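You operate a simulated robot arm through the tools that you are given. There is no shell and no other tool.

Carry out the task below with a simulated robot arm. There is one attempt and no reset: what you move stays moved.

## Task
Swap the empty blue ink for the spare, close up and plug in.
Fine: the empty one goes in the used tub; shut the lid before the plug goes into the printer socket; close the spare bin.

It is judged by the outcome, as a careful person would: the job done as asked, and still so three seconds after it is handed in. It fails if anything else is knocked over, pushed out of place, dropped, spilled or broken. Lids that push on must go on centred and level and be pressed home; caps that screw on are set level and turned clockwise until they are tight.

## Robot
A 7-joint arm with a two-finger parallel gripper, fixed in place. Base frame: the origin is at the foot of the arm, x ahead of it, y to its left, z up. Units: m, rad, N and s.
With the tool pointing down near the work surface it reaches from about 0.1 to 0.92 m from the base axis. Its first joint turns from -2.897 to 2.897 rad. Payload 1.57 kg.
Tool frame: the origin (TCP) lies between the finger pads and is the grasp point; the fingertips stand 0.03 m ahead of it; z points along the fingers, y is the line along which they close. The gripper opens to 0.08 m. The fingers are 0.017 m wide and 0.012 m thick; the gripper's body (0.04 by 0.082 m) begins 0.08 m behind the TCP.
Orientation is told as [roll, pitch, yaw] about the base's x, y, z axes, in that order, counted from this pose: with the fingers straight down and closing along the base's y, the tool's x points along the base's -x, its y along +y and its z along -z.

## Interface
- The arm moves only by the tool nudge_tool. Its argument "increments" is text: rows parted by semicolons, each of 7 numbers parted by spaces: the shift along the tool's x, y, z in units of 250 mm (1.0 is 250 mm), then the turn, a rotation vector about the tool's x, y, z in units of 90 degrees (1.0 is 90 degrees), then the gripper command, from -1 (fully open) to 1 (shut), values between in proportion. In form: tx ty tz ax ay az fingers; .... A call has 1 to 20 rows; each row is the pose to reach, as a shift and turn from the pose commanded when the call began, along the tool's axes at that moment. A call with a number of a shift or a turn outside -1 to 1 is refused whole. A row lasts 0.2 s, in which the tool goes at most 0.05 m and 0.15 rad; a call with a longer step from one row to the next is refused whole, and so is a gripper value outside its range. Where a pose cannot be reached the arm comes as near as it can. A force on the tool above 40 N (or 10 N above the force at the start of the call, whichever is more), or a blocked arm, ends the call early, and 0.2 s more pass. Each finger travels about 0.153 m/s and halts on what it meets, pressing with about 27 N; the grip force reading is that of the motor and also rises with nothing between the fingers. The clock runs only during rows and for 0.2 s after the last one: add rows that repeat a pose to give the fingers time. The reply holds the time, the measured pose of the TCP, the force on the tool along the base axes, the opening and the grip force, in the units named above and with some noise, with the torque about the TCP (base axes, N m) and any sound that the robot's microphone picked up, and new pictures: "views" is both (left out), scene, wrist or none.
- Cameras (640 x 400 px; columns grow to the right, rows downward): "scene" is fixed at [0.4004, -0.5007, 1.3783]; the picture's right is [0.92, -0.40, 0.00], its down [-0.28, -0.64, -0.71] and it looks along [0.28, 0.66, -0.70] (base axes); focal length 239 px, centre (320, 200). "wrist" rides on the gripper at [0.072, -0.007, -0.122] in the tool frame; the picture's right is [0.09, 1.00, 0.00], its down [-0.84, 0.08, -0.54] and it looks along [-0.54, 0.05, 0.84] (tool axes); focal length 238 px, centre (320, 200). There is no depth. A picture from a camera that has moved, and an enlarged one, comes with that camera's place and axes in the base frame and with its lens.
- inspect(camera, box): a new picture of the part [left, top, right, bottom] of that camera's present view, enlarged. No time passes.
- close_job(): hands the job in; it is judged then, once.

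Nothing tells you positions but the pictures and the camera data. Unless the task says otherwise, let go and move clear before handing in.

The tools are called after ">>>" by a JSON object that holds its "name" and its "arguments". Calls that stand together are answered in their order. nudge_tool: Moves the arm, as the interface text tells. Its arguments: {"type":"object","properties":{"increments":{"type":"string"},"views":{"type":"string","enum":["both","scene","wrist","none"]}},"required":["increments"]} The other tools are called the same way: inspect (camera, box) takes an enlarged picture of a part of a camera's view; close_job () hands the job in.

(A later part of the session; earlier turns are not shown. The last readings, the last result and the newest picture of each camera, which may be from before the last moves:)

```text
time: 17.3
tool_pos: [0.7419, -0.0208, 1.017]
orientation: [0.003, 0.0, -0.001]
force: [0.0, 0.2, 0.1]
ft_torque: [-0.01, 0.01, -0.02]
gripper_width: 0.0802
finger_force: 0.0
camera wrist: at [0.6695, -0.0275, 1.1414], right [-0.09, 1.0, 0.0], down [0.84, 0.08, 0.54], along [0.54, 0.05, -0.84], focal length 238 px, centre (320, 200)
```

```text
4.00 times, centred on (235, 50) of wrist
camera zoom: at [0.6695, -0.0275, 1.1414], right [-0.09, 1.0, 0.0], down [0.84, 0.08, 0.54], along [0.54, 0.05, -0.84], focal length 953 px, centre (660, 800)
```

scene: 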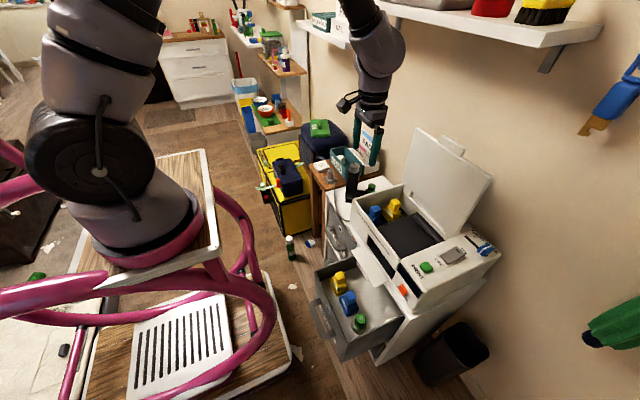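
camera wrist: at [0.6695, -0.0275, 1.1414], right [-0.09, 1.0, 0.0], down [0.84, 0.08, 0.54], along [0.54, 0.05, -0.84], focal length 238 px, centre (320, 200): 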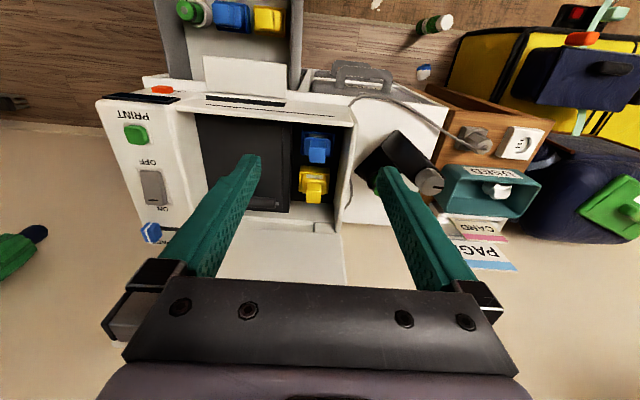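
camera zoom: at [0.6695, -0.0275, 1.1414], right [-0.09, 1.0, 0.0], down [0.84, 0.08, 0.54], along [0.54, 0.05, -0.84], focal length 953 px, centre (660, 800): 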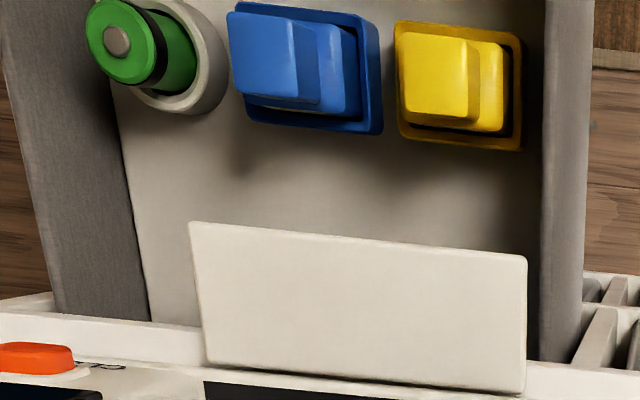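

The empty blue cartridge's knob is at about (0.832,-0.018), top z≈0.738, with clear room either side inside the bay. I go above it with the fingers part-opened to 5 cm.

>>> {"name": "nudge_tool", "arguments": {"increments": "-0.072 0.003 0.15 0 0 0 -0.25; -0.144 0.006 0.3 0 0 0 -0.25; -0.216 0.009 0.45 0 0 0 -0.25; -0.288 0.011 0.6 0 0 0 -0.25; -0.36 0.013 0.75 0 0 0 -0.25; -0.36 0.013 0.788 0 0 0 -0.25; -0.36 0.013 0.788 0 0 0 -0.25", "views": "both"}}

>>> {"name": "inspect", "arguments": {"camera": "wrist", "box": [220, 90, 420, 230]}}

>>> {"name": "inspect", "arguments": {"camera": "scene", "box": [345, 160, 435, 240]}}

```text
time: 18.9
tool_pos: [0.8302, -0.019, 0.8215]
orientation: [0.002, -0.001, -0.002]
force: [0.3, -0.2, -0.6]
ft_torque: [0.03, 0.04, 0.01]
gripper_width: 0.0498
finger_force: 0.0
camera wrist: at [0.7588, -0.0242, 0.9452], right [-0.09, 1.0, 0.0], down [0.84, 0.08, 0.54], along [0.54, 0.05, -0.84], focal length 238 px, centre (320, 200)
```

scene: 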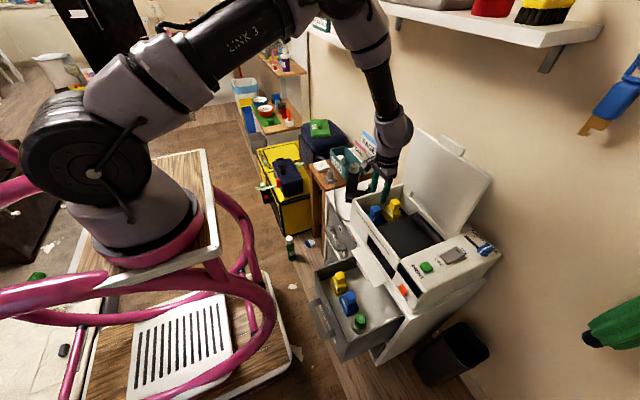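
wrist: 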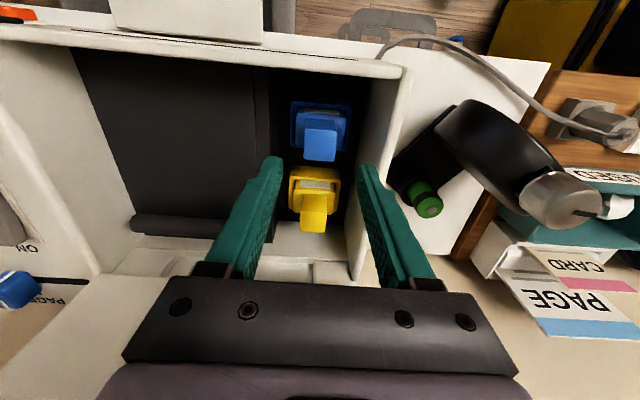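

```text
2.86 times, centred on (320, 160) of wrist
camera zoom: at [0.7588, -0.0242, 0.9452], right [-0.09, 1.0, 0.0], down [0.84, 0.08, 0.54], along [0.54, 0.05, -0.84], focal length 681 px, centre (320, 314)
```

zoom: 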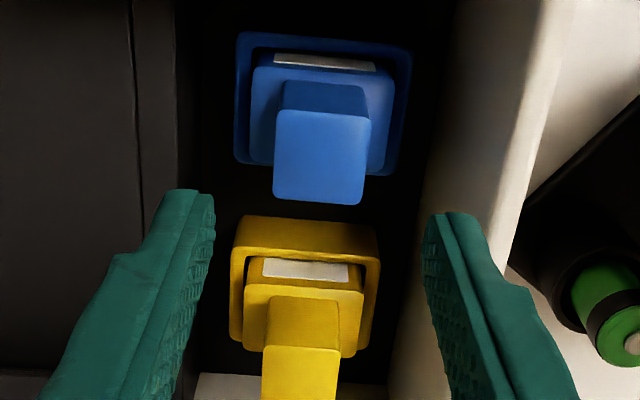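

```text
5.00 times, centred on (390, 200) of scene
camera zoom: at [0.4004, -0.5007, 1.3783], right [0.92, -0.4, 0.0], down [-0.28, -0.64, -0.71], along [0.28, 0.66, -0.7], focal length 1194 px, centre (-30, 200)
```

zoom: 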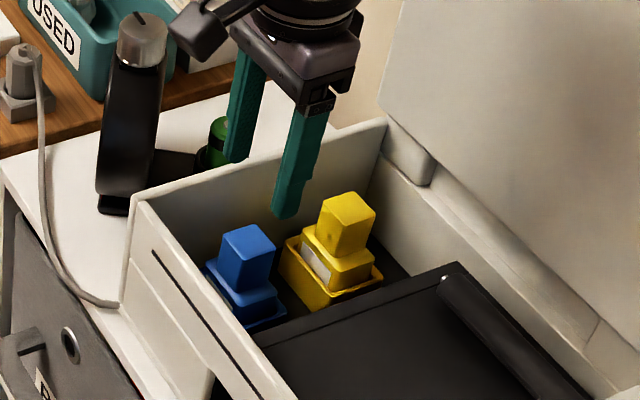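

The knob is centred between the fingers. I descend so the fingertips flank it.

>>> {"name": "nudge_tool", "arguments": {"increments": "-0.008 0.006 0.1 0 0 0 -0.25; -0.008 0.006 0.2 0 0 0 -0.25; -0.008 0.006 0.28 0 0 0 -0.25; -0.008 0.006 0.34 0 0 0 -0.25; -0.008 0.006 0.34 0 0 0 -0.25", "views": "both"}}

>>> {"name": "inspect", "arguments": {"camera": "wrist", "box": [220, 90, 420, 230]}}

>>> {"name": "inspect", "arguments": {"camera": "scene", "box": [345, 160, 435, 240]}}

```text
time: 20.1
tool_pos: [0.8338, -0.0152, 0.7367]
orientation: [0.002, 0.0, -0.002]
force: [-0.3, 0.2, 1.2]
ft_torque: [0.01, -0.02, -0.01]
gripper_width: 0.0499
finger_force: 0.1
camera wrist: at [0.7619, -0.0208, 0.859], right [-0.09, 1.0, 0.0], down [0.84, 0.08, 0.54], along [0.54, 0.05, -0.84], focal length 238 px, centre (320, 200)
```

scene: 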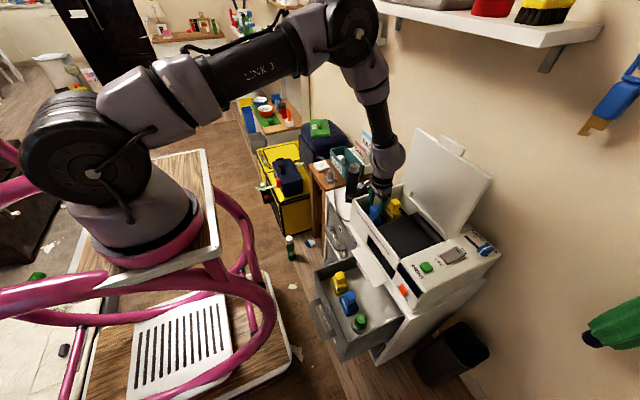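
wrist: 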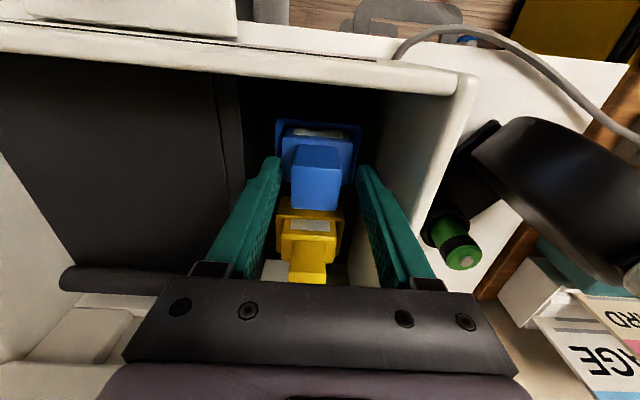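

```text
2.86 times, centred on (320, 160) of wrist
camera zoom: at [0.7619, -0.0208, 0.859], right [-0.09, 1.0, 0.0], down [0.84, 0.08, 0.54], along [0.54, 0.05, -0.84], focal length 681 px, centre (320, 314)
```

zoom: 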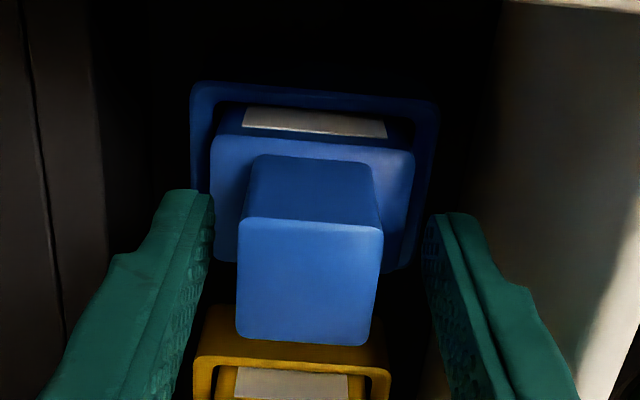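

```text
5.00 times, centred on (390, 200) of scene
camera zoom: at [0.4004, -0.5007, 1.3783], right [0.92, -0.4, 0.0], down [-0.28, -0.64, -0.71], along [0.28, 0.66, -0.7], focal length 1194 px, centre (-30, 200)
```

zoom: 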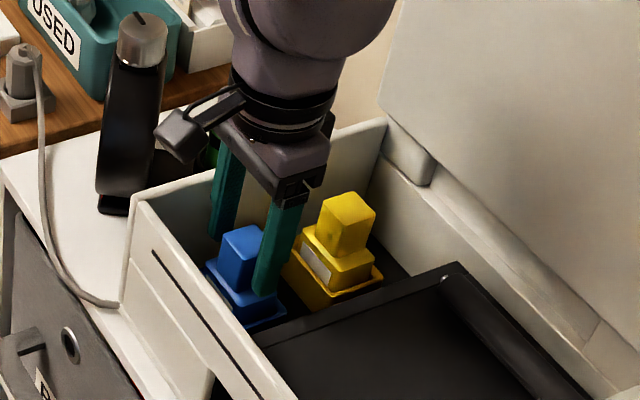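

The fingers flank the knob properly. I shift 3 mm to centre, go slightly deeper and close on the knob.

>>> {"name": "nudge_tool", "arguments": {"increments": "0 -0.01 0.018 0 0 0 -0.25; 0 -0.01 0.018 0 0 0 1; 0 -0.01 0.018 0 0 0 1; 0 -0.01 0.018 0 0 0 1", "views": "wrist"}}

```text
time: 21.1
tool_pos: [0.8335, -0.0178, 0.7315]
orientation: [0.002, 0.0, -0.001]
force: [-0.1, -0.6, -0.2]
ft_torque: [-0.02, 0.01, 0.0]
gripper_width: 0.029
finger_force: 27.1
camera wrist: at [0.7617, -0.0236, 0.8545], right [-0.09, 1.0, 0.0], down [0.84, 0.08, 0.54], along [0.54, 0.05, -0.84], focal length 238 px, centre (320, 200)
```

wrist: 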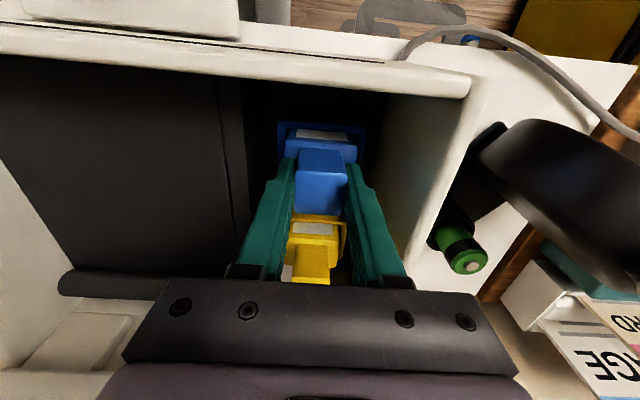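

Gripped at 29 mm width. I lift straight up out of the cradle.

>>> {"name": "nudge_tool", "arguments": {"increments": "0 0 -0.04 0 0 0 1; 0 0 -0.08 0 0 0 1; 0 0 -0.14 0 0 0 1; 0 0 -0.22 0 0 0 1; 0 0 -0.32 0 0 0 1; 0 0 -0.42 0 0 0 1; 0 0 -0.52 0 0 0 1; 0 0 -0.6 0 0 0 1; 0 0 -0.6 0 0 0 1", "views": "both"}}

>>> {"name": "inspect", "arguments": {"camera": "scene", "box": [335, 140, 445, 240]}}

>>> {"name": "inspect", "arguments": {"camera": "wrist", "box": [220, 90, 420, 230]}}

```text
time: 23.1
tool_pos: [0.8337, -0.0203, 0.8808]
orientation: [0.001, 0.001, -0.003]
force: [1.0, 0.6, -0.5]
ft_torque: [-0.01, 0.0, 0.0]
gripper_width: 0.0293
finger_force: 26.8
camera wrist: at [0.7625, -0.0257, 1.004], right [-0.09, 1.0, 0.0], down [0.84, 0.08, 0.54], along [0.54, 0.05, -0.84], focal length 238 px, centre (320, 200)
```

scene: 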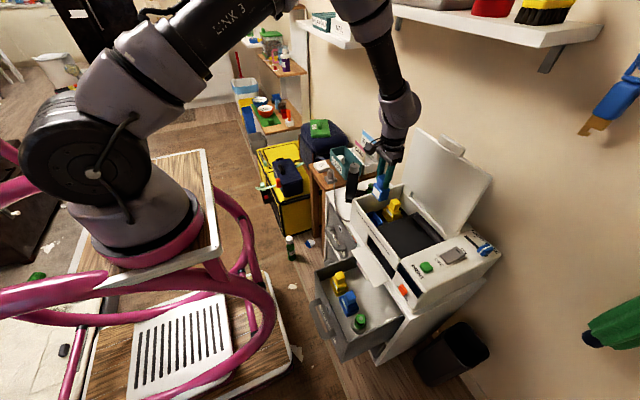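
wrist: 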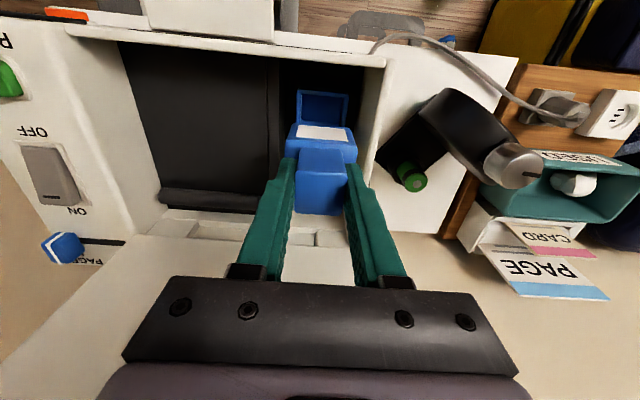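

```text
4.00 times, centred on (390, 190) of scene
camera zoom: at [0.4004, -0.5007, 1.3783], right [0.92, -0.4, 0.0], down [-0.28, -0.64, -0.71], along [0.28, 0.66, -0.7], focal length 955 px, centre (40, 240)
```

zoom: 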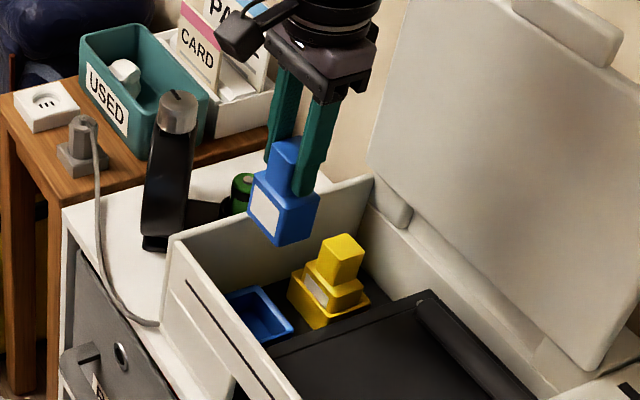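

```text
2.86 times, centred on (320, 160) of wrist
camera zoom: at [0.7625, -0.0257, 1.004], right [-0.09, 1.0, 0.0], down [0.84, 0.08, 0.54], along [0.54, 0.05, -0.84], focal length 681 px, centre (320, 314)
```

zoom: 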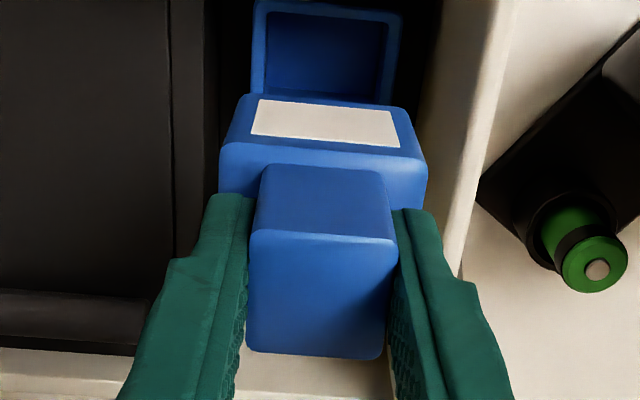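

The empty cartridge is out, leaving its blue cradle in the printer. The USED tub's rim is about x 0.87–0.96, y 0.29–0.465, z≈0.70; I raise clear of the dial and carry it over.

>>> {"name": "nudge_tool", "arguments": {"increments": "0 0 -0.14 0 0 0 1; 0 0 -0.28 0 0 0 1; 0 0.15 -0.28 0 0 0 1; 0 0.32 -0.28 0 0 0 1; 0 0.5 -0.28 0 0 0 1; 0 0.68 -0.28 0 0 0 1; 0 0.84 -0.28 0 0 0 1; 0 1.0 -0.28 0 0 0 1; 0 1.0 -0.28 0 0 0 1", "views": "both"}}

>>> {"name": "inspect", "arguments": {"camera": "wrist", "box": [230, 80, 500, 250]}}

```text
time: 25.1
tool_pos: [0.8349, 0.2313, 0.951]
orientation: [0.0, 0.0, -0.002]
force: [-0.5, 0.7, -0.7]
ft_torque: [-0.04, 0.04, 0.02]
gripper_width: 0.0289
finger_force: 26.7
camera wrist: at [0.763, 0.226, 1.075], right [-0.09, 1.0, 0.0], down [0.84, 0.08, 0.54], along [0.54, 0.05, -0.84], focal length 238 px, centre (320, 200)
```

scene: 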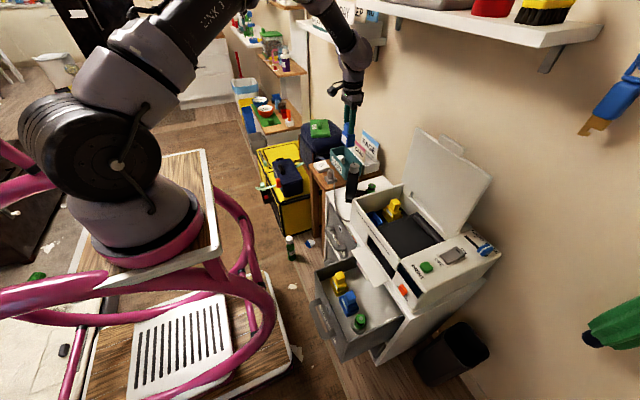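
wrist: 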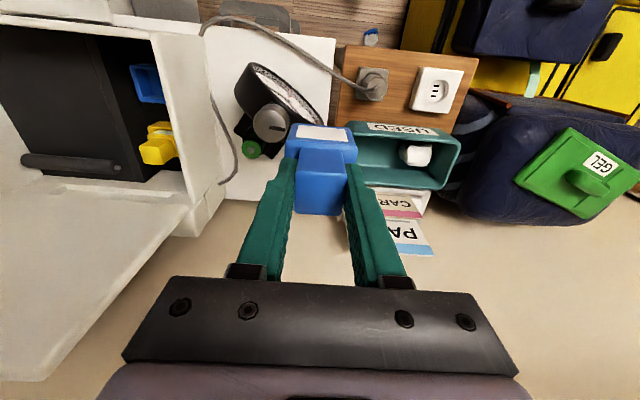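

```text
2.35 times, centred on (365, 165) of wrist
camera zoom: at [0.763, 0.226, 1.075], right [-0.09, 1.0, 0.0], down [0.84, 0.08, 0.54], along [0.54, 0.05, -0.84], focal length 561 px, centre (214, 282)
```

zoom: 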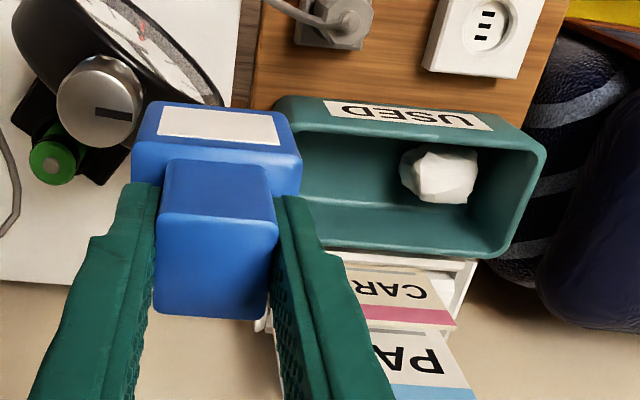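

The cartridge hangs level; the tub's free part is around y≈0.34. I move over it and see whether the arm reaches.

>>> {"name": "nudge_tool", "arguments": {"increments": "-0.06 0.11 0.0 0 0 0 1; -0.12 0.22 0.02 0 0 0 1; -0.18 0.33 0.06 0 0 0 1; -0.24 0.44 0.1 0 0 0 1; -0.28 0.44 0.16 0 0 0 1; -0.28 0.44 0.16 0 0 0 1", "views": "both"}}

>>> {"name": "inspect", "arguments": {"camera": "wrist", "box": [220, 60, 460, 230]}}

>>> {"name": "inspect", "arguments": {"camera": "scene", "box": [310, 110, 400, 200]}}

```text
time: 26.5
tool_pos: [0.9027, 0.3424, 0.9117]
orientation: [0.001, 0.001, -0.001]
force: [0.8, -0.1, -0.7]
ft_torque: [-0.01, 0.0, -0.03]
gripper_width: 0.0291
finger_force: 26.8
camera wrist: at [0.8313, 0.3365, 1.0349], right [-0.09, 1.0, 0.0], down [0.84, 0.08, 0.54], along [0.54, 0.05, -0.84], focal length 238 px, centre (320, 200)
```

scene: 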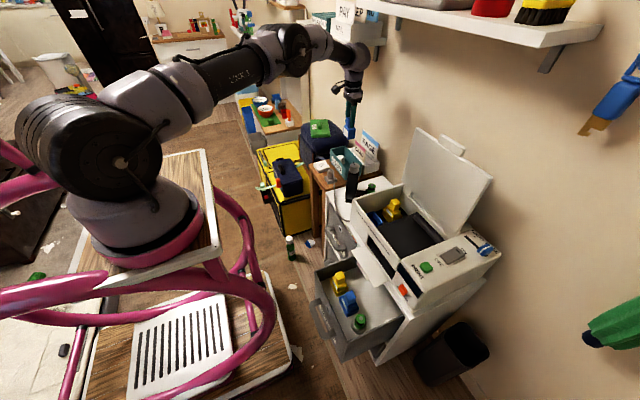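
wrist: 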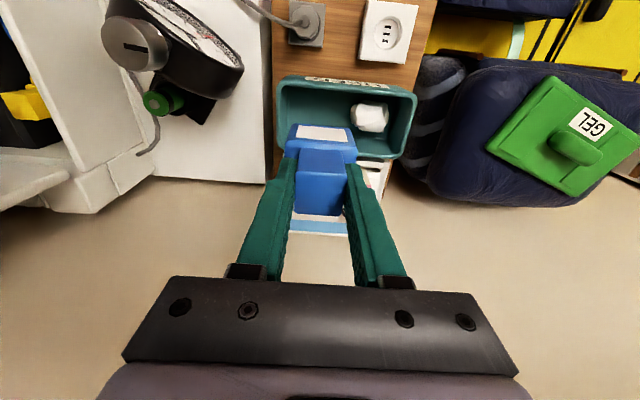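

```text
2.35 times, centred on (340, 145) of wrist
camera zoom: at [0.8313, 0.3365, 1.0349], right [-0.09, 1.0, 0.0], down [0.84, 0.08, 0.54], along [0.54, 0.05, -0.84], focal length 561 px, centre (273, 329)
```

zoom: 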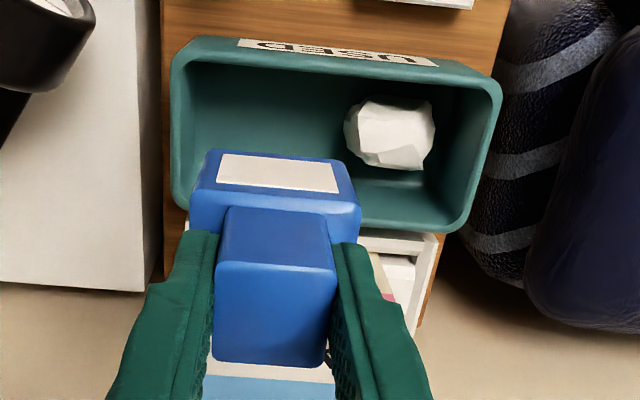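

```text
4.44 times, centred on (355, 155) of scene
camera zoom: at [0.4004, -0.5007, 1.3783], right [0.92, -0.4, 0.0], down [-0.28, -0.64, -0.71], along [0.28, 0.66, -0.7], focal length 1061 px, centre (164, 400)
```

zoom: 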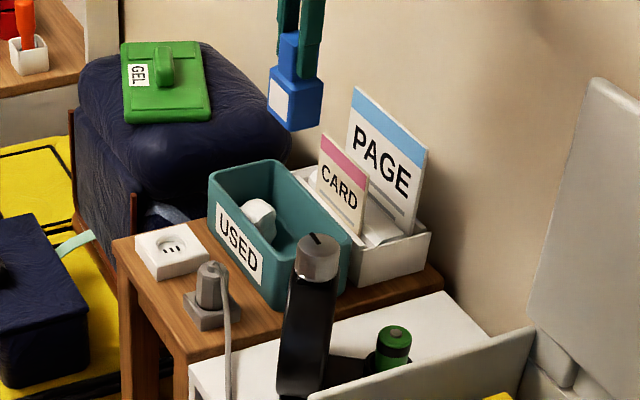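

Reach is fine here: the cartridge is over the empty part of the tub. I lower it straight down toward the tub in stages.

>>> {"name": "nudge_tool", "arguments": {"increments": "-0.03 0 0.1 0 0 0 1; -0.048 0 0.2 0 0 0 1; -0.048 0 0.3 0 0 0 1; -0.048 0 0.4 0 0 0 1; -0.048 0 0.46 0 0 0 1; -0.048 0 0.46 0 0 0 1", "views": "both"}}

>>> {"name": "inspect", "arguments": {"camera": "wrist", "box": [220, 60, 460, 230]}}

>>> {"name": "inspect", "arguments": {"camera": "scene", "box": [310, 110, 400, 200]}}

```text
time: 27.9
tool_pos: [0.8992, 0.342, 0.8017]
orientation: [0.0, -0.001, -0.002]
force: [-0.2, 0.9, -0.8]
ft_torque: [-0.04, -0.02, 0.0]
gripper_width: 0.029
finger_force: 27.3
out of reach, approached as far as the arm can: row 3, 4, 5, 6
camera wrist: at [0.8284, 0.3353, 0.9249], right [-0.09, 1.0, 0.0], down [0.84, 0.08, 0.54], along [0.54, 0.05, -0.84], focal length 238 px, centre (320, 200)
```

scene: 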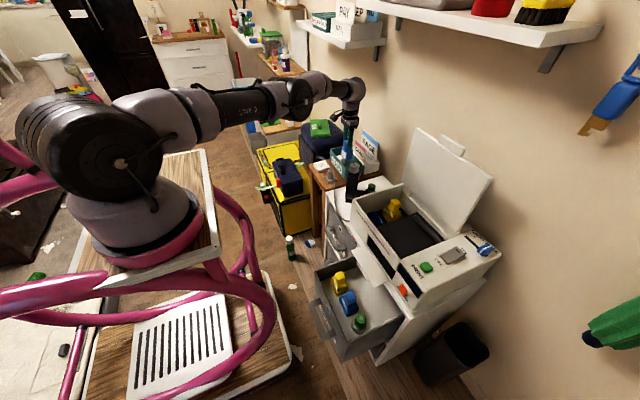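
wrist: 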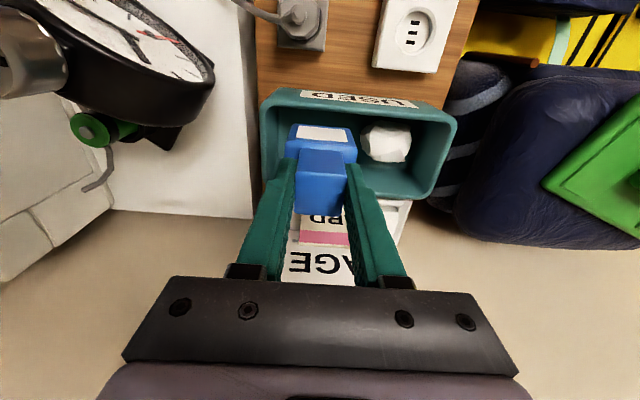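

```text
2.35 times, centred on (340, 145) of wrist
camera zoom: at [0.8284, 0.3353, 0.9249], right [-0.09, 1.0, 0.0], down [0.84, 0.08, 0.54], along [0.54, 0.05, -0.84], focal length 561 px, centre (273, 329)
```

zoom: 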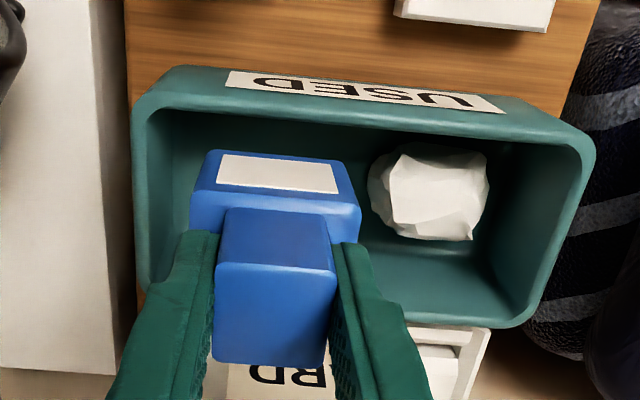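

```text
4.44 times, centred on (355, 155) of scene
camera zoom: at [0.4004, -0.5007, 1.3783], right [0.92, -0.4, 0.0], down [-0.28, -0.64, -0.71], along [0.28, 0.66, -0.7], focal length 1061 px, centre (164, 400)
```

zoom: 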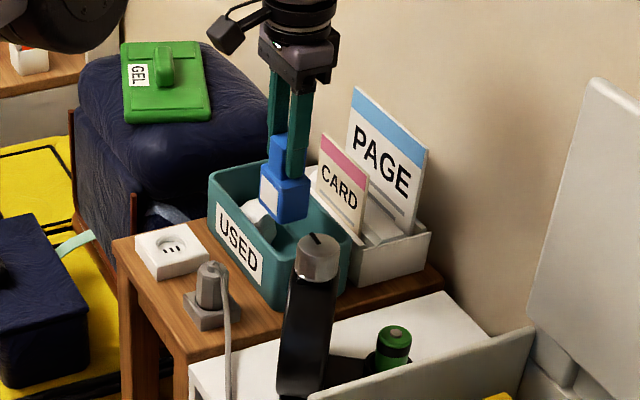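

Straight down is at the reach limit here, so I tilt the tool outward about 25° and then lower further.

>>> {"name": "nudge_tool", "arguments": {"increments": "0.018 0 0 0 -0.09 0 1; 0.036 0 0 0 -0.18 0 1; 0.052 0 0 0 -0.278 0 1; 0.052 0 0 0 -0.278 0 1", "views": "both"}}

>>> {"name": "inspect", "arguments": {"camera": "wrist", "box": [220, 60, 460, 230]}}

>>> {"name": "inspect", "arguments": {"camera": "scene", "box": [310, 110, 400, 200]}}

```text
refused: row 3 steps farther than a row can; nothing moved
```

```text
2.35 times, centred on (340, 145) of wrist
camera zoom: at [0.8284, 0.3353, 0.9249], right [-0.09, 1.0, 0.0], down [0.84, 0.08, 0.54], along [0.54, 0.05, -0.84], focal length 561 px, centre (273, 329)
```

zoom: 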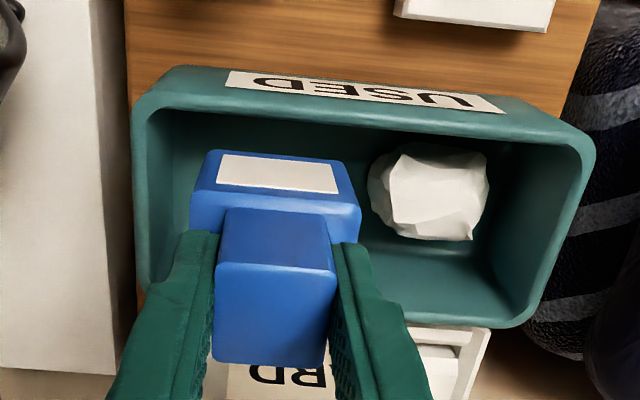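

```text
4.44 times, centred on (355, 155) of scene
camera zoom: at [0.4004, -0.5007, 1.3783], right [0.92, -0.4, 0.0], down [-0.28, -0.64, -0.71], along [0.28, 0.66, -0.7], focal length 1061 px, centre (164, 400)
```

zoom: 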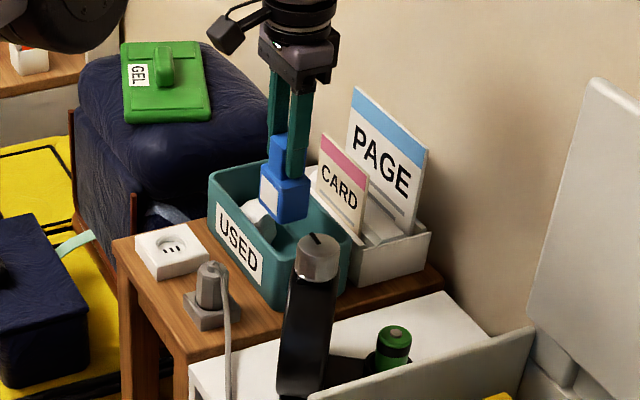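

That call was refused for too large a turn step; nothing moved and the cartridge still hangs over the tub. I repeat the tilt with smaller steps.

>>> {"name": "nudge_tool", "arguments": {"increments": "0.013 0 0 0 -0.07 0 1; 0.026 0 0 0 -0.14 0 1; 0.039 0 0 0 -0.21 0 1; 0.052 0 0 0 -0.278 0 1; 0.052 0 0 0 -0.278 0 1", "views": "both"}}

>>> {"name": "inspect", "arguments": {"camera": "wrist", "box": [220, 60, 460, 230]}}

>>> {"name": "inspect", "arguments": {"camera": "scene", "box": [310, 110, 400, 200]}}

```text
time: 29.1
tool_pos: [0.887, 0.3401, 0.8025]
orientation: [0.001, -0.438, -0.002]
force: [0.2, 0.4, -1.2]
ft_torque: [0.01, 0.04, -0.02]
gripper_width: 0.0291
finger_force: 26.7
camera wrist: at [0.7709, 0.3353, 0.8833], right [-0.08, 1.0, -0.04], down [0.53, 0.08, 0.85], along [0.85, 0.05, -0.53], focal length 238 px, centre (320, 200)
```

scene: 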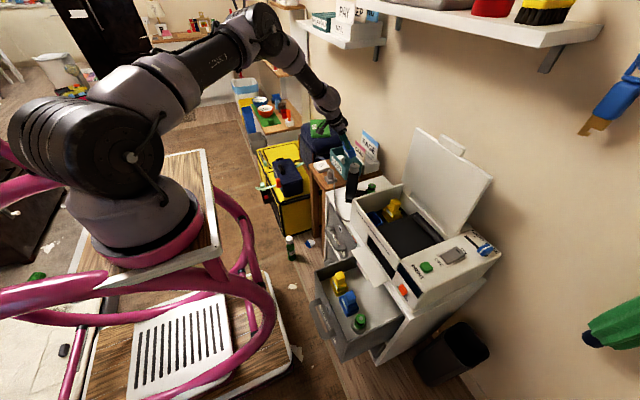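
wrist: 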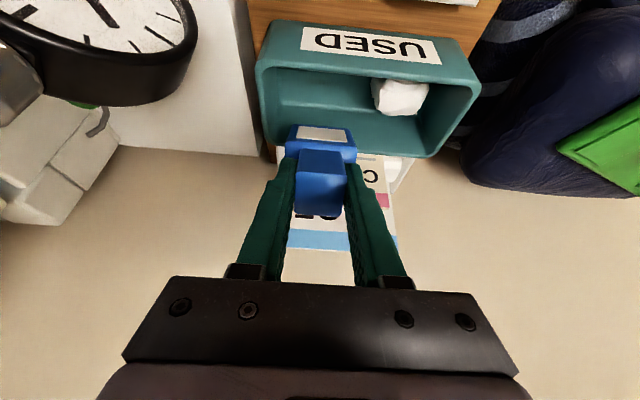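

```text
2.35 times, centred on (340, 145) of wrist
camera zoom: at [0.7709, 0.3353, 0.8833], right [-0.08, 1.0, -0.04], down [0.53, 0.08, 0.85], along [0.85, 0.05, -0.53], focal length 561 px, centre (273, 329)
```

zoom: 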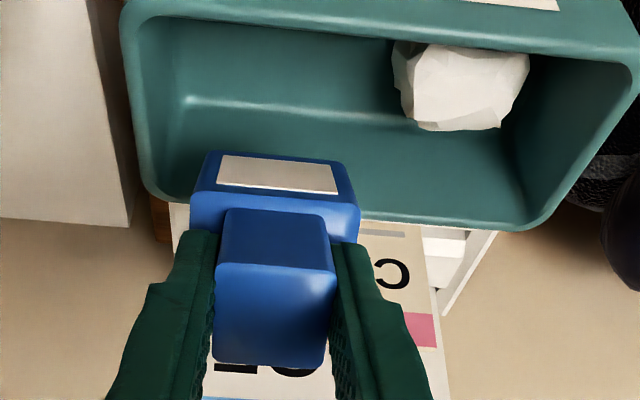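

```text
4.44 times, centred on (355, 155) of scene
camera zoom: at [0.4004, -0.5007, 1.3783], right [0.92, -0.4, 0.0], down [-0.28, -0.64, -0.71], along [0.28, 0.66, -0.7], focal length 1061 px, centre (164, 400)
```

zoom: 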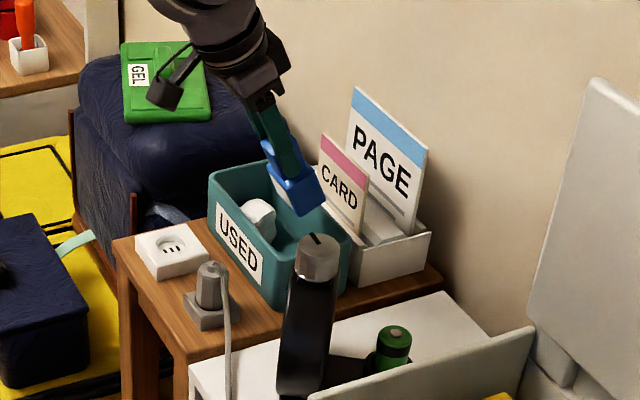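

The tilt worked and the cartridge's lower end is over the middle of the tub. I lower it into the tub.

>>> {"name": "nudge_tool", "arguments": {"increments": "0.04 0 0.08 0 0 0 1; 0.08 0 0.16 0 0 0 1; 0.115 0 0.235 0 0 0 1; 0.151 0 0.305 0 0 0 1; 0.151 0 0.305 0 0 0 1", "views": "both"}}

>>> {"name": "inspect", "arguments": {"camera": "wrist", "box": [220, 60, 460, 230]}}

>>> {"name": "inspect", "arguments": {"camera": "scene", "box": [310, 110, 400, 200]}}

```text
time: 30.3
tool_pos: [0.8856, 0.34, 0.7181]
orientation: [0.002, -0.437, -0.002]
force: [-1.0, 0.2, -1.2]
ft_torque: [0.02, 0.01, 0.0]
gripper_width: 0.0289
finger_force: 26.5
camera wrist: at [0.7692, 0.3355, 0.7989], right [-0.08, 1.0, -0.04], down [0.53, 0.08, 0.85], along [0.84, 0.05, -0.53], focal length 238 px, centre (320, 200)
```

scene: 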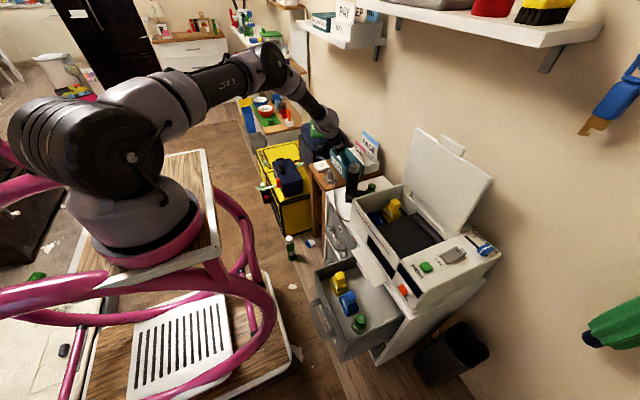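
wrist: 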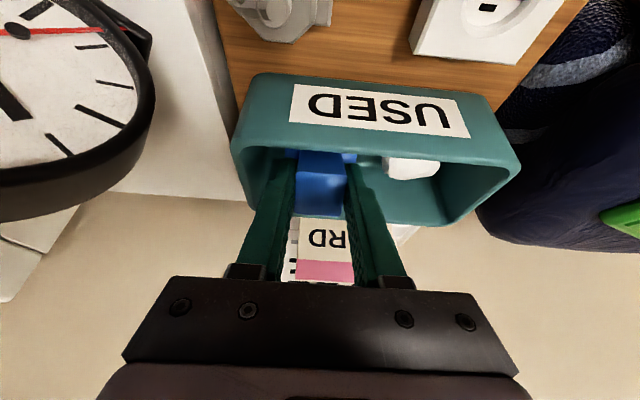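

```text
2.35 times, centred on (340, 145) of wrist
camera zoom: at [0.7692, 0.3355, 0.7989], right [-0.08, 1.0, -0.04], down [0.53, 0.08, 0.85], along [0.84, 0.05, -0.53], focal length 561 px, centre (273, 329)
```

zoom: 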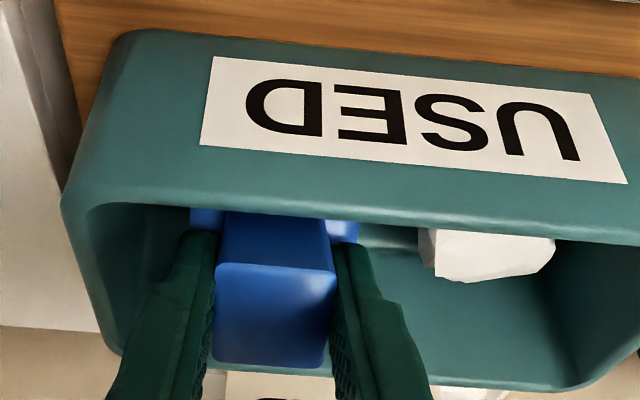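

```text
4.44 times, centred on (355, 155) of scene
camera zoom: at [0.4004, -0.5007, 1.3783], right [0.92, -0.4, 0.0], down [-0.28, -0.64, -0.71], along [0.28, 0.66, -0.7], focal length 1061 px, centre (164, 400)
```

zoom: 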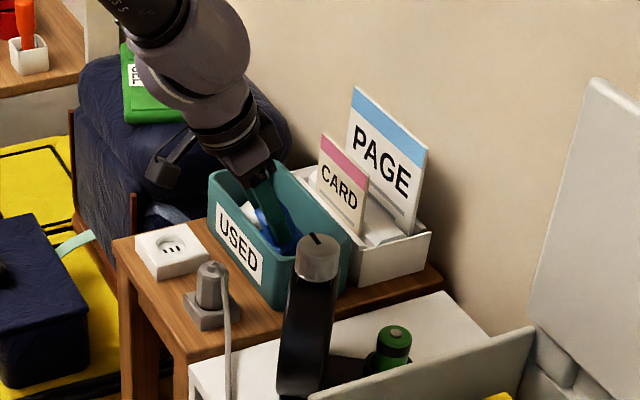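

The cartridge is inside the tub with no contact force. I lower another centimetre and open the fingers just enough to release.

>>> {"name": "nudge_tool", "arguments": {"increments": "0.007 0 0.024 0 0 0 1; 0.013 0 0.047 0 0 0 1; 0.013 0 0.047 0 0 0 0.1; 0.013 0 0.047 0 0 0 -0.12; 0.013 0 0.047 0 0 0 -0.12", "views": "wrist"}}

>>> {"name": "inspect", "arguments": {"camera": "wrist", "box": [220, 60, 460, 230]}}

```text
time: 31.5
tool_pos: [0.887, 0.3403, 0.7048]
orientation: [0.003, -0.437, -0.003]
force: [-0.2, 0.1, -0.1]
ft_torque: [0.0, 0.01, -0.01]
gripper_width: 0.0446
finger_force: 0.2
camera wrist: at [0.7713, 0.3355, 0.7863], right [-0.08, 1.0, -0.04], down [0.53, 0.08, 0.85], along [0.84, 0.05, -0.53], focal length 238 px, centre (320, 200)
```

wrist: 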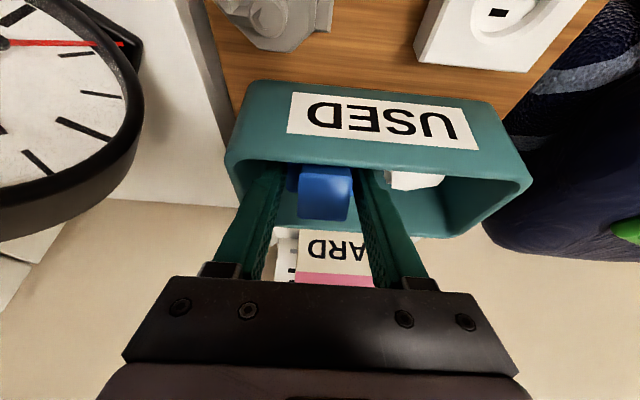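

```text
2.35 times, centred on (340, 145) of wrist
camera zoom: at [0.7713, 0.3355, 0.7863], right [-0.08, 1.0, -0.04], down [0.53, 0.08, 0.85], along [0.84, 0.05, -0.53], focal length 561 px, centre (273, 329)
```

zoom: 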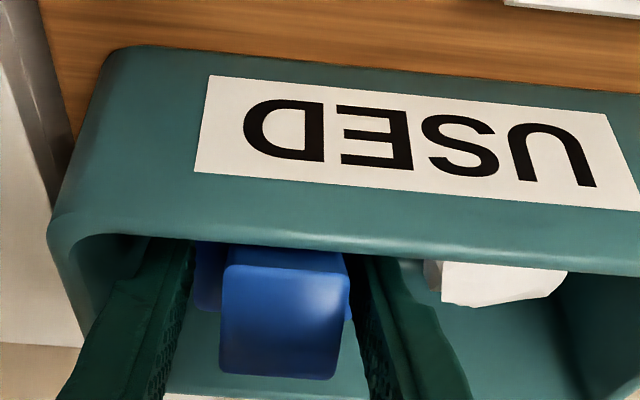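

Released, and the cartridge stands in the tub. I withdraw along the finger axis and check.

>>> {"name": "nudge_tool", "arguments": {"increments": "0 0 -0.1 0 0 0 -0.12; 0 0 -0.25 0 0 0 -0.12; 0 0 -0.4 0 0 0 -0.12; 0 0 -0.55 0 0 0 -0.12; 0 0 -0.7 0 0 0 -0.12; 0 0 -0.7 0 0 0 -0.12", "views": "both"}}

>>> {"name": "inspect", "arguments": {"camera": "scene", "box": [310, 110, 400, 200]}}

>>> {"name": "inspect", "arguments": {"camera": "wrist", "box": [200, 0, 500, 200]}}

```text
time: 32.9
tool_pos: [0.8127, 0.3406, 0.8609]
orientation: [0.0, -0.438, -0.003]
force: [0.2, 0.1, -1.1]
ft_torque: [0.0, -0.01, -0.01]
gripper_width: 0.0448
finger_force: 0.1
camera wrist: at [0.6972, 0.3355, 0.9428], right [-0.08, 1.0, -0.04], down [0.53, 0.08, 0.85], along [0.84, 0.05, -0.53], focal length 238 px, centre (320, 200)
```

scene: 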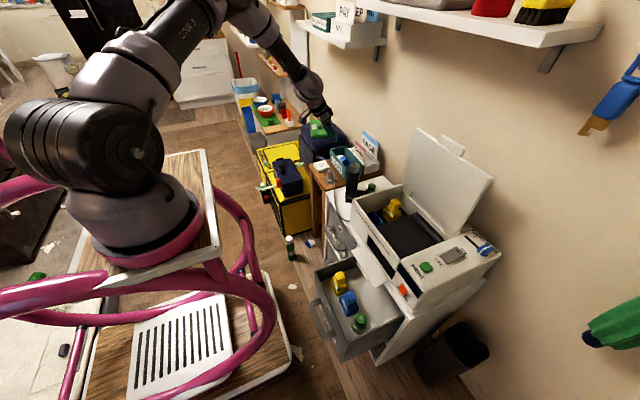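
wrist: 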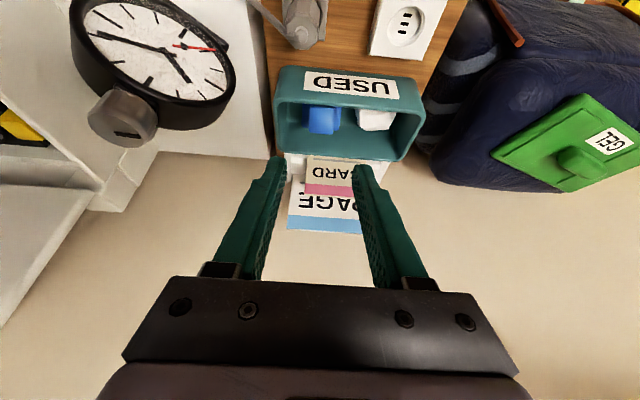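

```text
4.44 times, centred on (355, 155) of scene
camera zoom: at [0.4004, -0.5007, 1.3783], right [0.92, -0.4, 0.0], down [-0.28, -0.64, -0.71], along [0.28, 0.66, -0.7], focal length 1061 px, centre (164, 400)
```

zoom: 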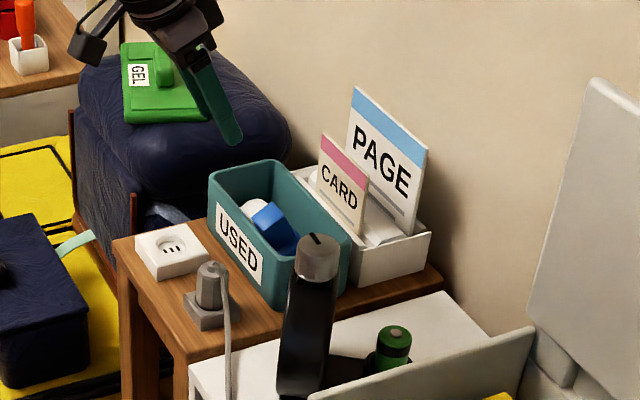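

```text
2.00 times, centred on (350, 100) of wrist
camera zoom: at [0.6972, 0.3355, 0.9428], right [-0.08, 1.0, -0.04], down [0.53, 0.08, 0.85], along [0.84, 0.05, -0.53], focal length 477 px, centre (260, 400)
```

zoom: 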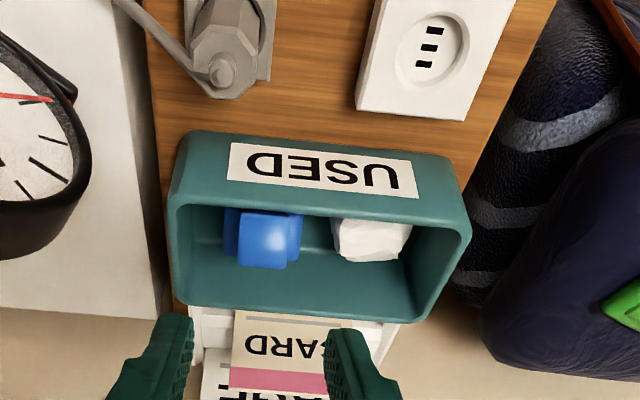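

The empty one lies safely in the USED tub. Now I go back, level the tool and move over the spare bin.

>>> {"name": "nudge_tool", "arguments": {"increments": "0.0364 -0.1467 -0.0685 0 0.0465 0 -0.25; 0.0728 -0.2933 -0.137 0 0.093 0 -0.25; 0.1092 -0.44 -0.2055 0 0.1395 0 -0.25; 0.1456 -0.5867 -0.274 0 0.186 0 -0.25; 0.182 -0.7333 -0.3425 0 0.2325 0 -0.25; 0.218 -0.88 -0.411 0 0.279 0 -0.25; 0.218 -0.88 -0.411 0 0.279 0 -0.25", "views": "none"}}

>>> {"name": "nudge_tool", "arguments": {"increments": "0.06 -0.18 0 0 0 0 -0.25; 0.12 -0.36 0 0 0 0 -0.25; 0.18 -0.54 0 0 0 0 -0.25; 0.24 -0.72 0.03 0 0 0 -0.25; 0.3 -0.9 0.06 0 0 0 -0.25; 0.36 -1.0 0.12 0 0 0 -0.25; 0.36 -1.0 0.12 0 0 0 -0.25", "views": "both"}}

```text
time: 34.5
tool_pos: [0.7179, 0.1206, 0.9354]
orientation: [0.001, 0.001, -0.001]
force: [0.2, 0.2, 0.0]
ft_torque: [-0.02, -0.02, 0.02]
gripper_width: 0.05
finger_force: 0.1
```

```text
time: 36.1
tool_pos: [0.6288, -0.1304, 0.9042]
orientation: [0.001, 0.0, -0.001]
force: [0.5, 0.1, -0.6]
ft_torque: [-0.02, 0.01, 0.02]
gripper_width: 0.0497
finger_force: 0.1
camera wrist: at [0.5583, -0.1359, 1.0278], right [-0.09, 1.0, 0.0], down [0.84, 0.08, 0.54], along [0.54, 0.05, -0.84], focal length 238 px, centre (320, 200)
```

scene: 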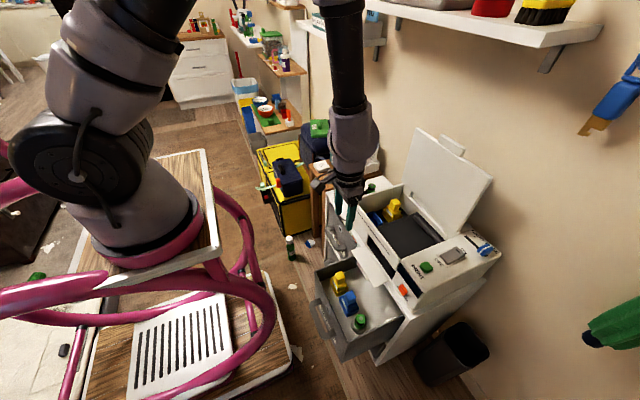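
wrist: 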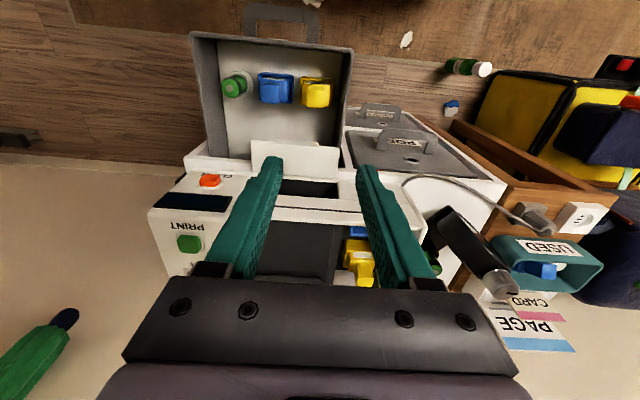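

>>> {"name": "inspect", "arguments": {"camera": "wrist", "box": [190, 20, 370, 160]}}

>>> {"name": "inspect", "arguments": {"camera": "wrist", "box": [215, 60, 345, 120]}}

>>> {"name": "inspect", "arguments": {"camera": "scene", "box": [320, 260, 400, 340]}}

```text
2.86 times, centred on (280, 90) of wrist
camera zoom: at [0.5583, -0.1359, 1.0278], right [-0.09, 1.0, 0.0], down [0.84, 0.08, 0.54], along [0.54, 0.05, -0.84], focal length 681 px, centre (434, 514)
```

zoom: 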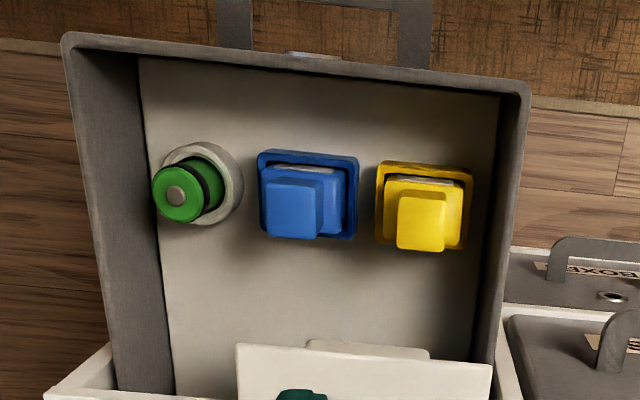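

```text
4.92 times, centred on (280, 90) of wrist
camera zoom: at [0.5583, -0.1359, 1.0278], right [-0.09, 1.0, 0.0], down [0.84, 0.08, 0.54], along [0.54, 0.05, -0.84], focal length 1173 px, centre (517, 742)
```

zoom: 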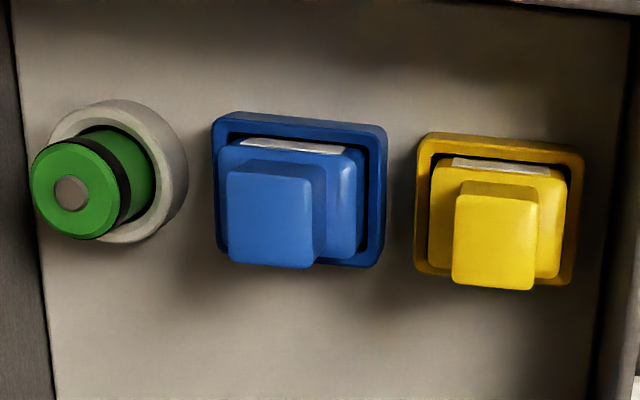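

```text
5.00 times, centred on (360, 300) of scene
camera zoom: at [0.4004, -0.5007, 1.3783], right [0.92, -0.4, 0.0], down [-0.28, -0.64, -0.71], along [0.28, 0.66, -0.7], focal length 1194 px, centre (120, -300)
```

zoom: 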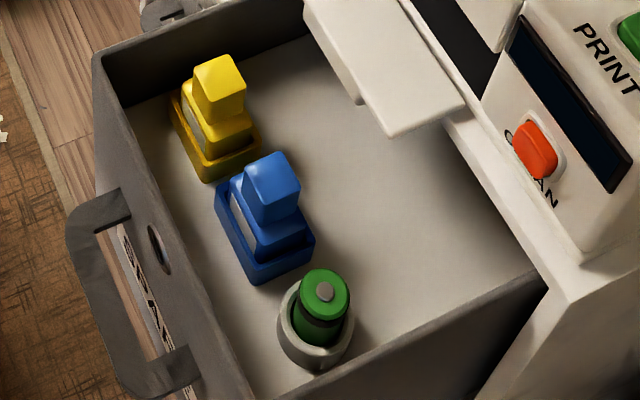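

The spare's knob top is around (0.633,-0.215,0.59), same orientation as the one removed. I move above it and lower to check alignment.

>>> {"name": "nudge_tool", "arguments": {"increments": "0 -0.17 0.05 0 0 0 -0.25; -0.012 -0.34 0.15 0 0 0 -0.25; -0.012 -0.34 0.33 0 0 0 -0.25; -0.012 -0.34 0.51 0 0 0 -0.25; -0.012 -0.34 0.69 0 0 0 -0.25; -0.012 -0.34 0.76 0 0 0 -0.25; -0.012 -0.34 0.76 0 0 0 -0.25", "views": "both"}}

>>> {"name": "inspect", "arguments": {"camera": "wrist", "box": [220, 60, 420, 200]}}

>>> {"name": "inspect", "arguments": {"camera": "scene", "box": [310, 230, 410, 330]}}

```text
time: 37.7
tool_pos: [0.6337, -0.2145, 0.7136]
orientation: [0.001, 0.002, 0.0]
force: [-0.3, -0.5, 0.2]
ft_torque: [0.02, -0.01, 0.03]
gripper_width: 0.05
finger_force: 0.1
camera wrist: at [0.5626, -0.2207, 0.8363], right [-0.09, 1.0, 0.0], down [0.84, 0.08, 0.54], along [0.54, 0.05, -0.84], focal length 238 px, centre (320, 200)
```

scene: 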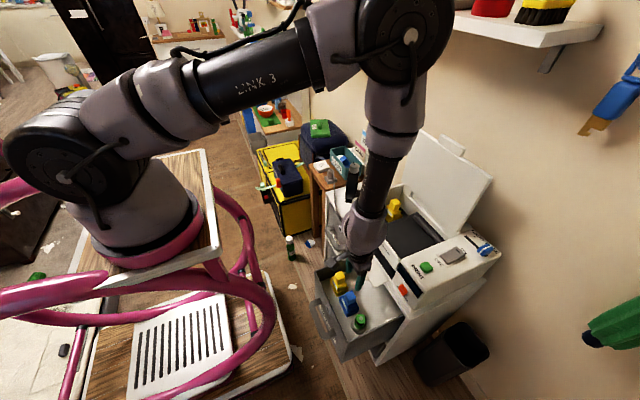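
wrist: 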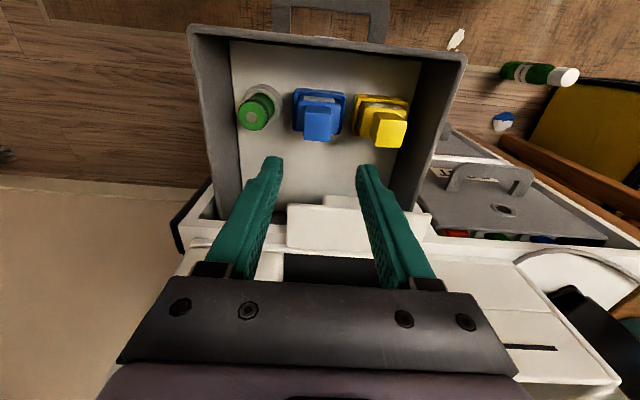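

```text
2.86 times, centred on (320, 130) of wrist
camera zoom: at [0.5626, -0.2207, 0.8363], right [-0.09, 1.0, 0.0], down [0.84, 0.08, 0.54], along [0.54, 0.05, -0.84], focal length 681 px, centre (320, 400)
```

zoom: 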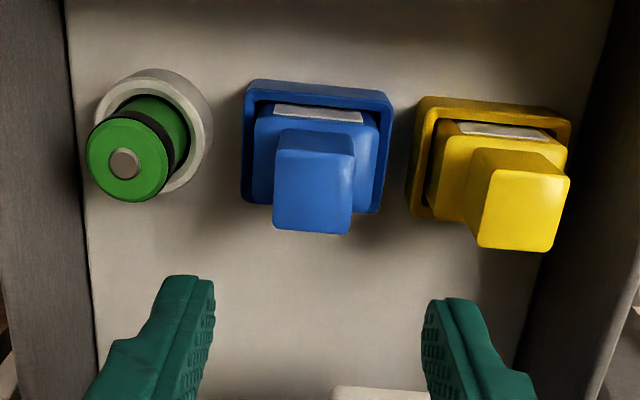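

```text
4.00 times, centred on (360, 280) of scene
camera zoom: at [0.4004, -0.5007, 1.3783], right [0.92, -0.4, 0.0], down [-0.28, -0.64, -0.71], along [0.28, 0.66, -0.7], focal length 955 px, centre (160, -120)
```

zoom: 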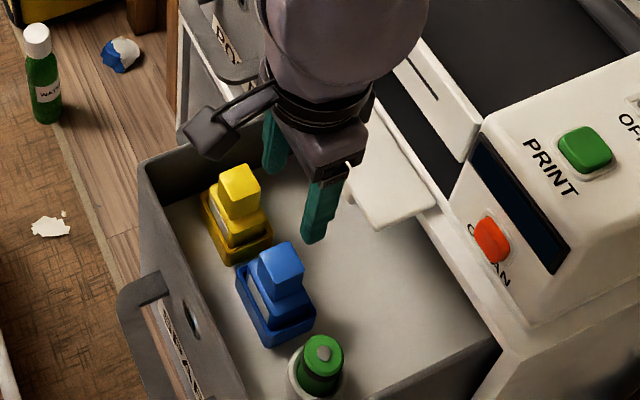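

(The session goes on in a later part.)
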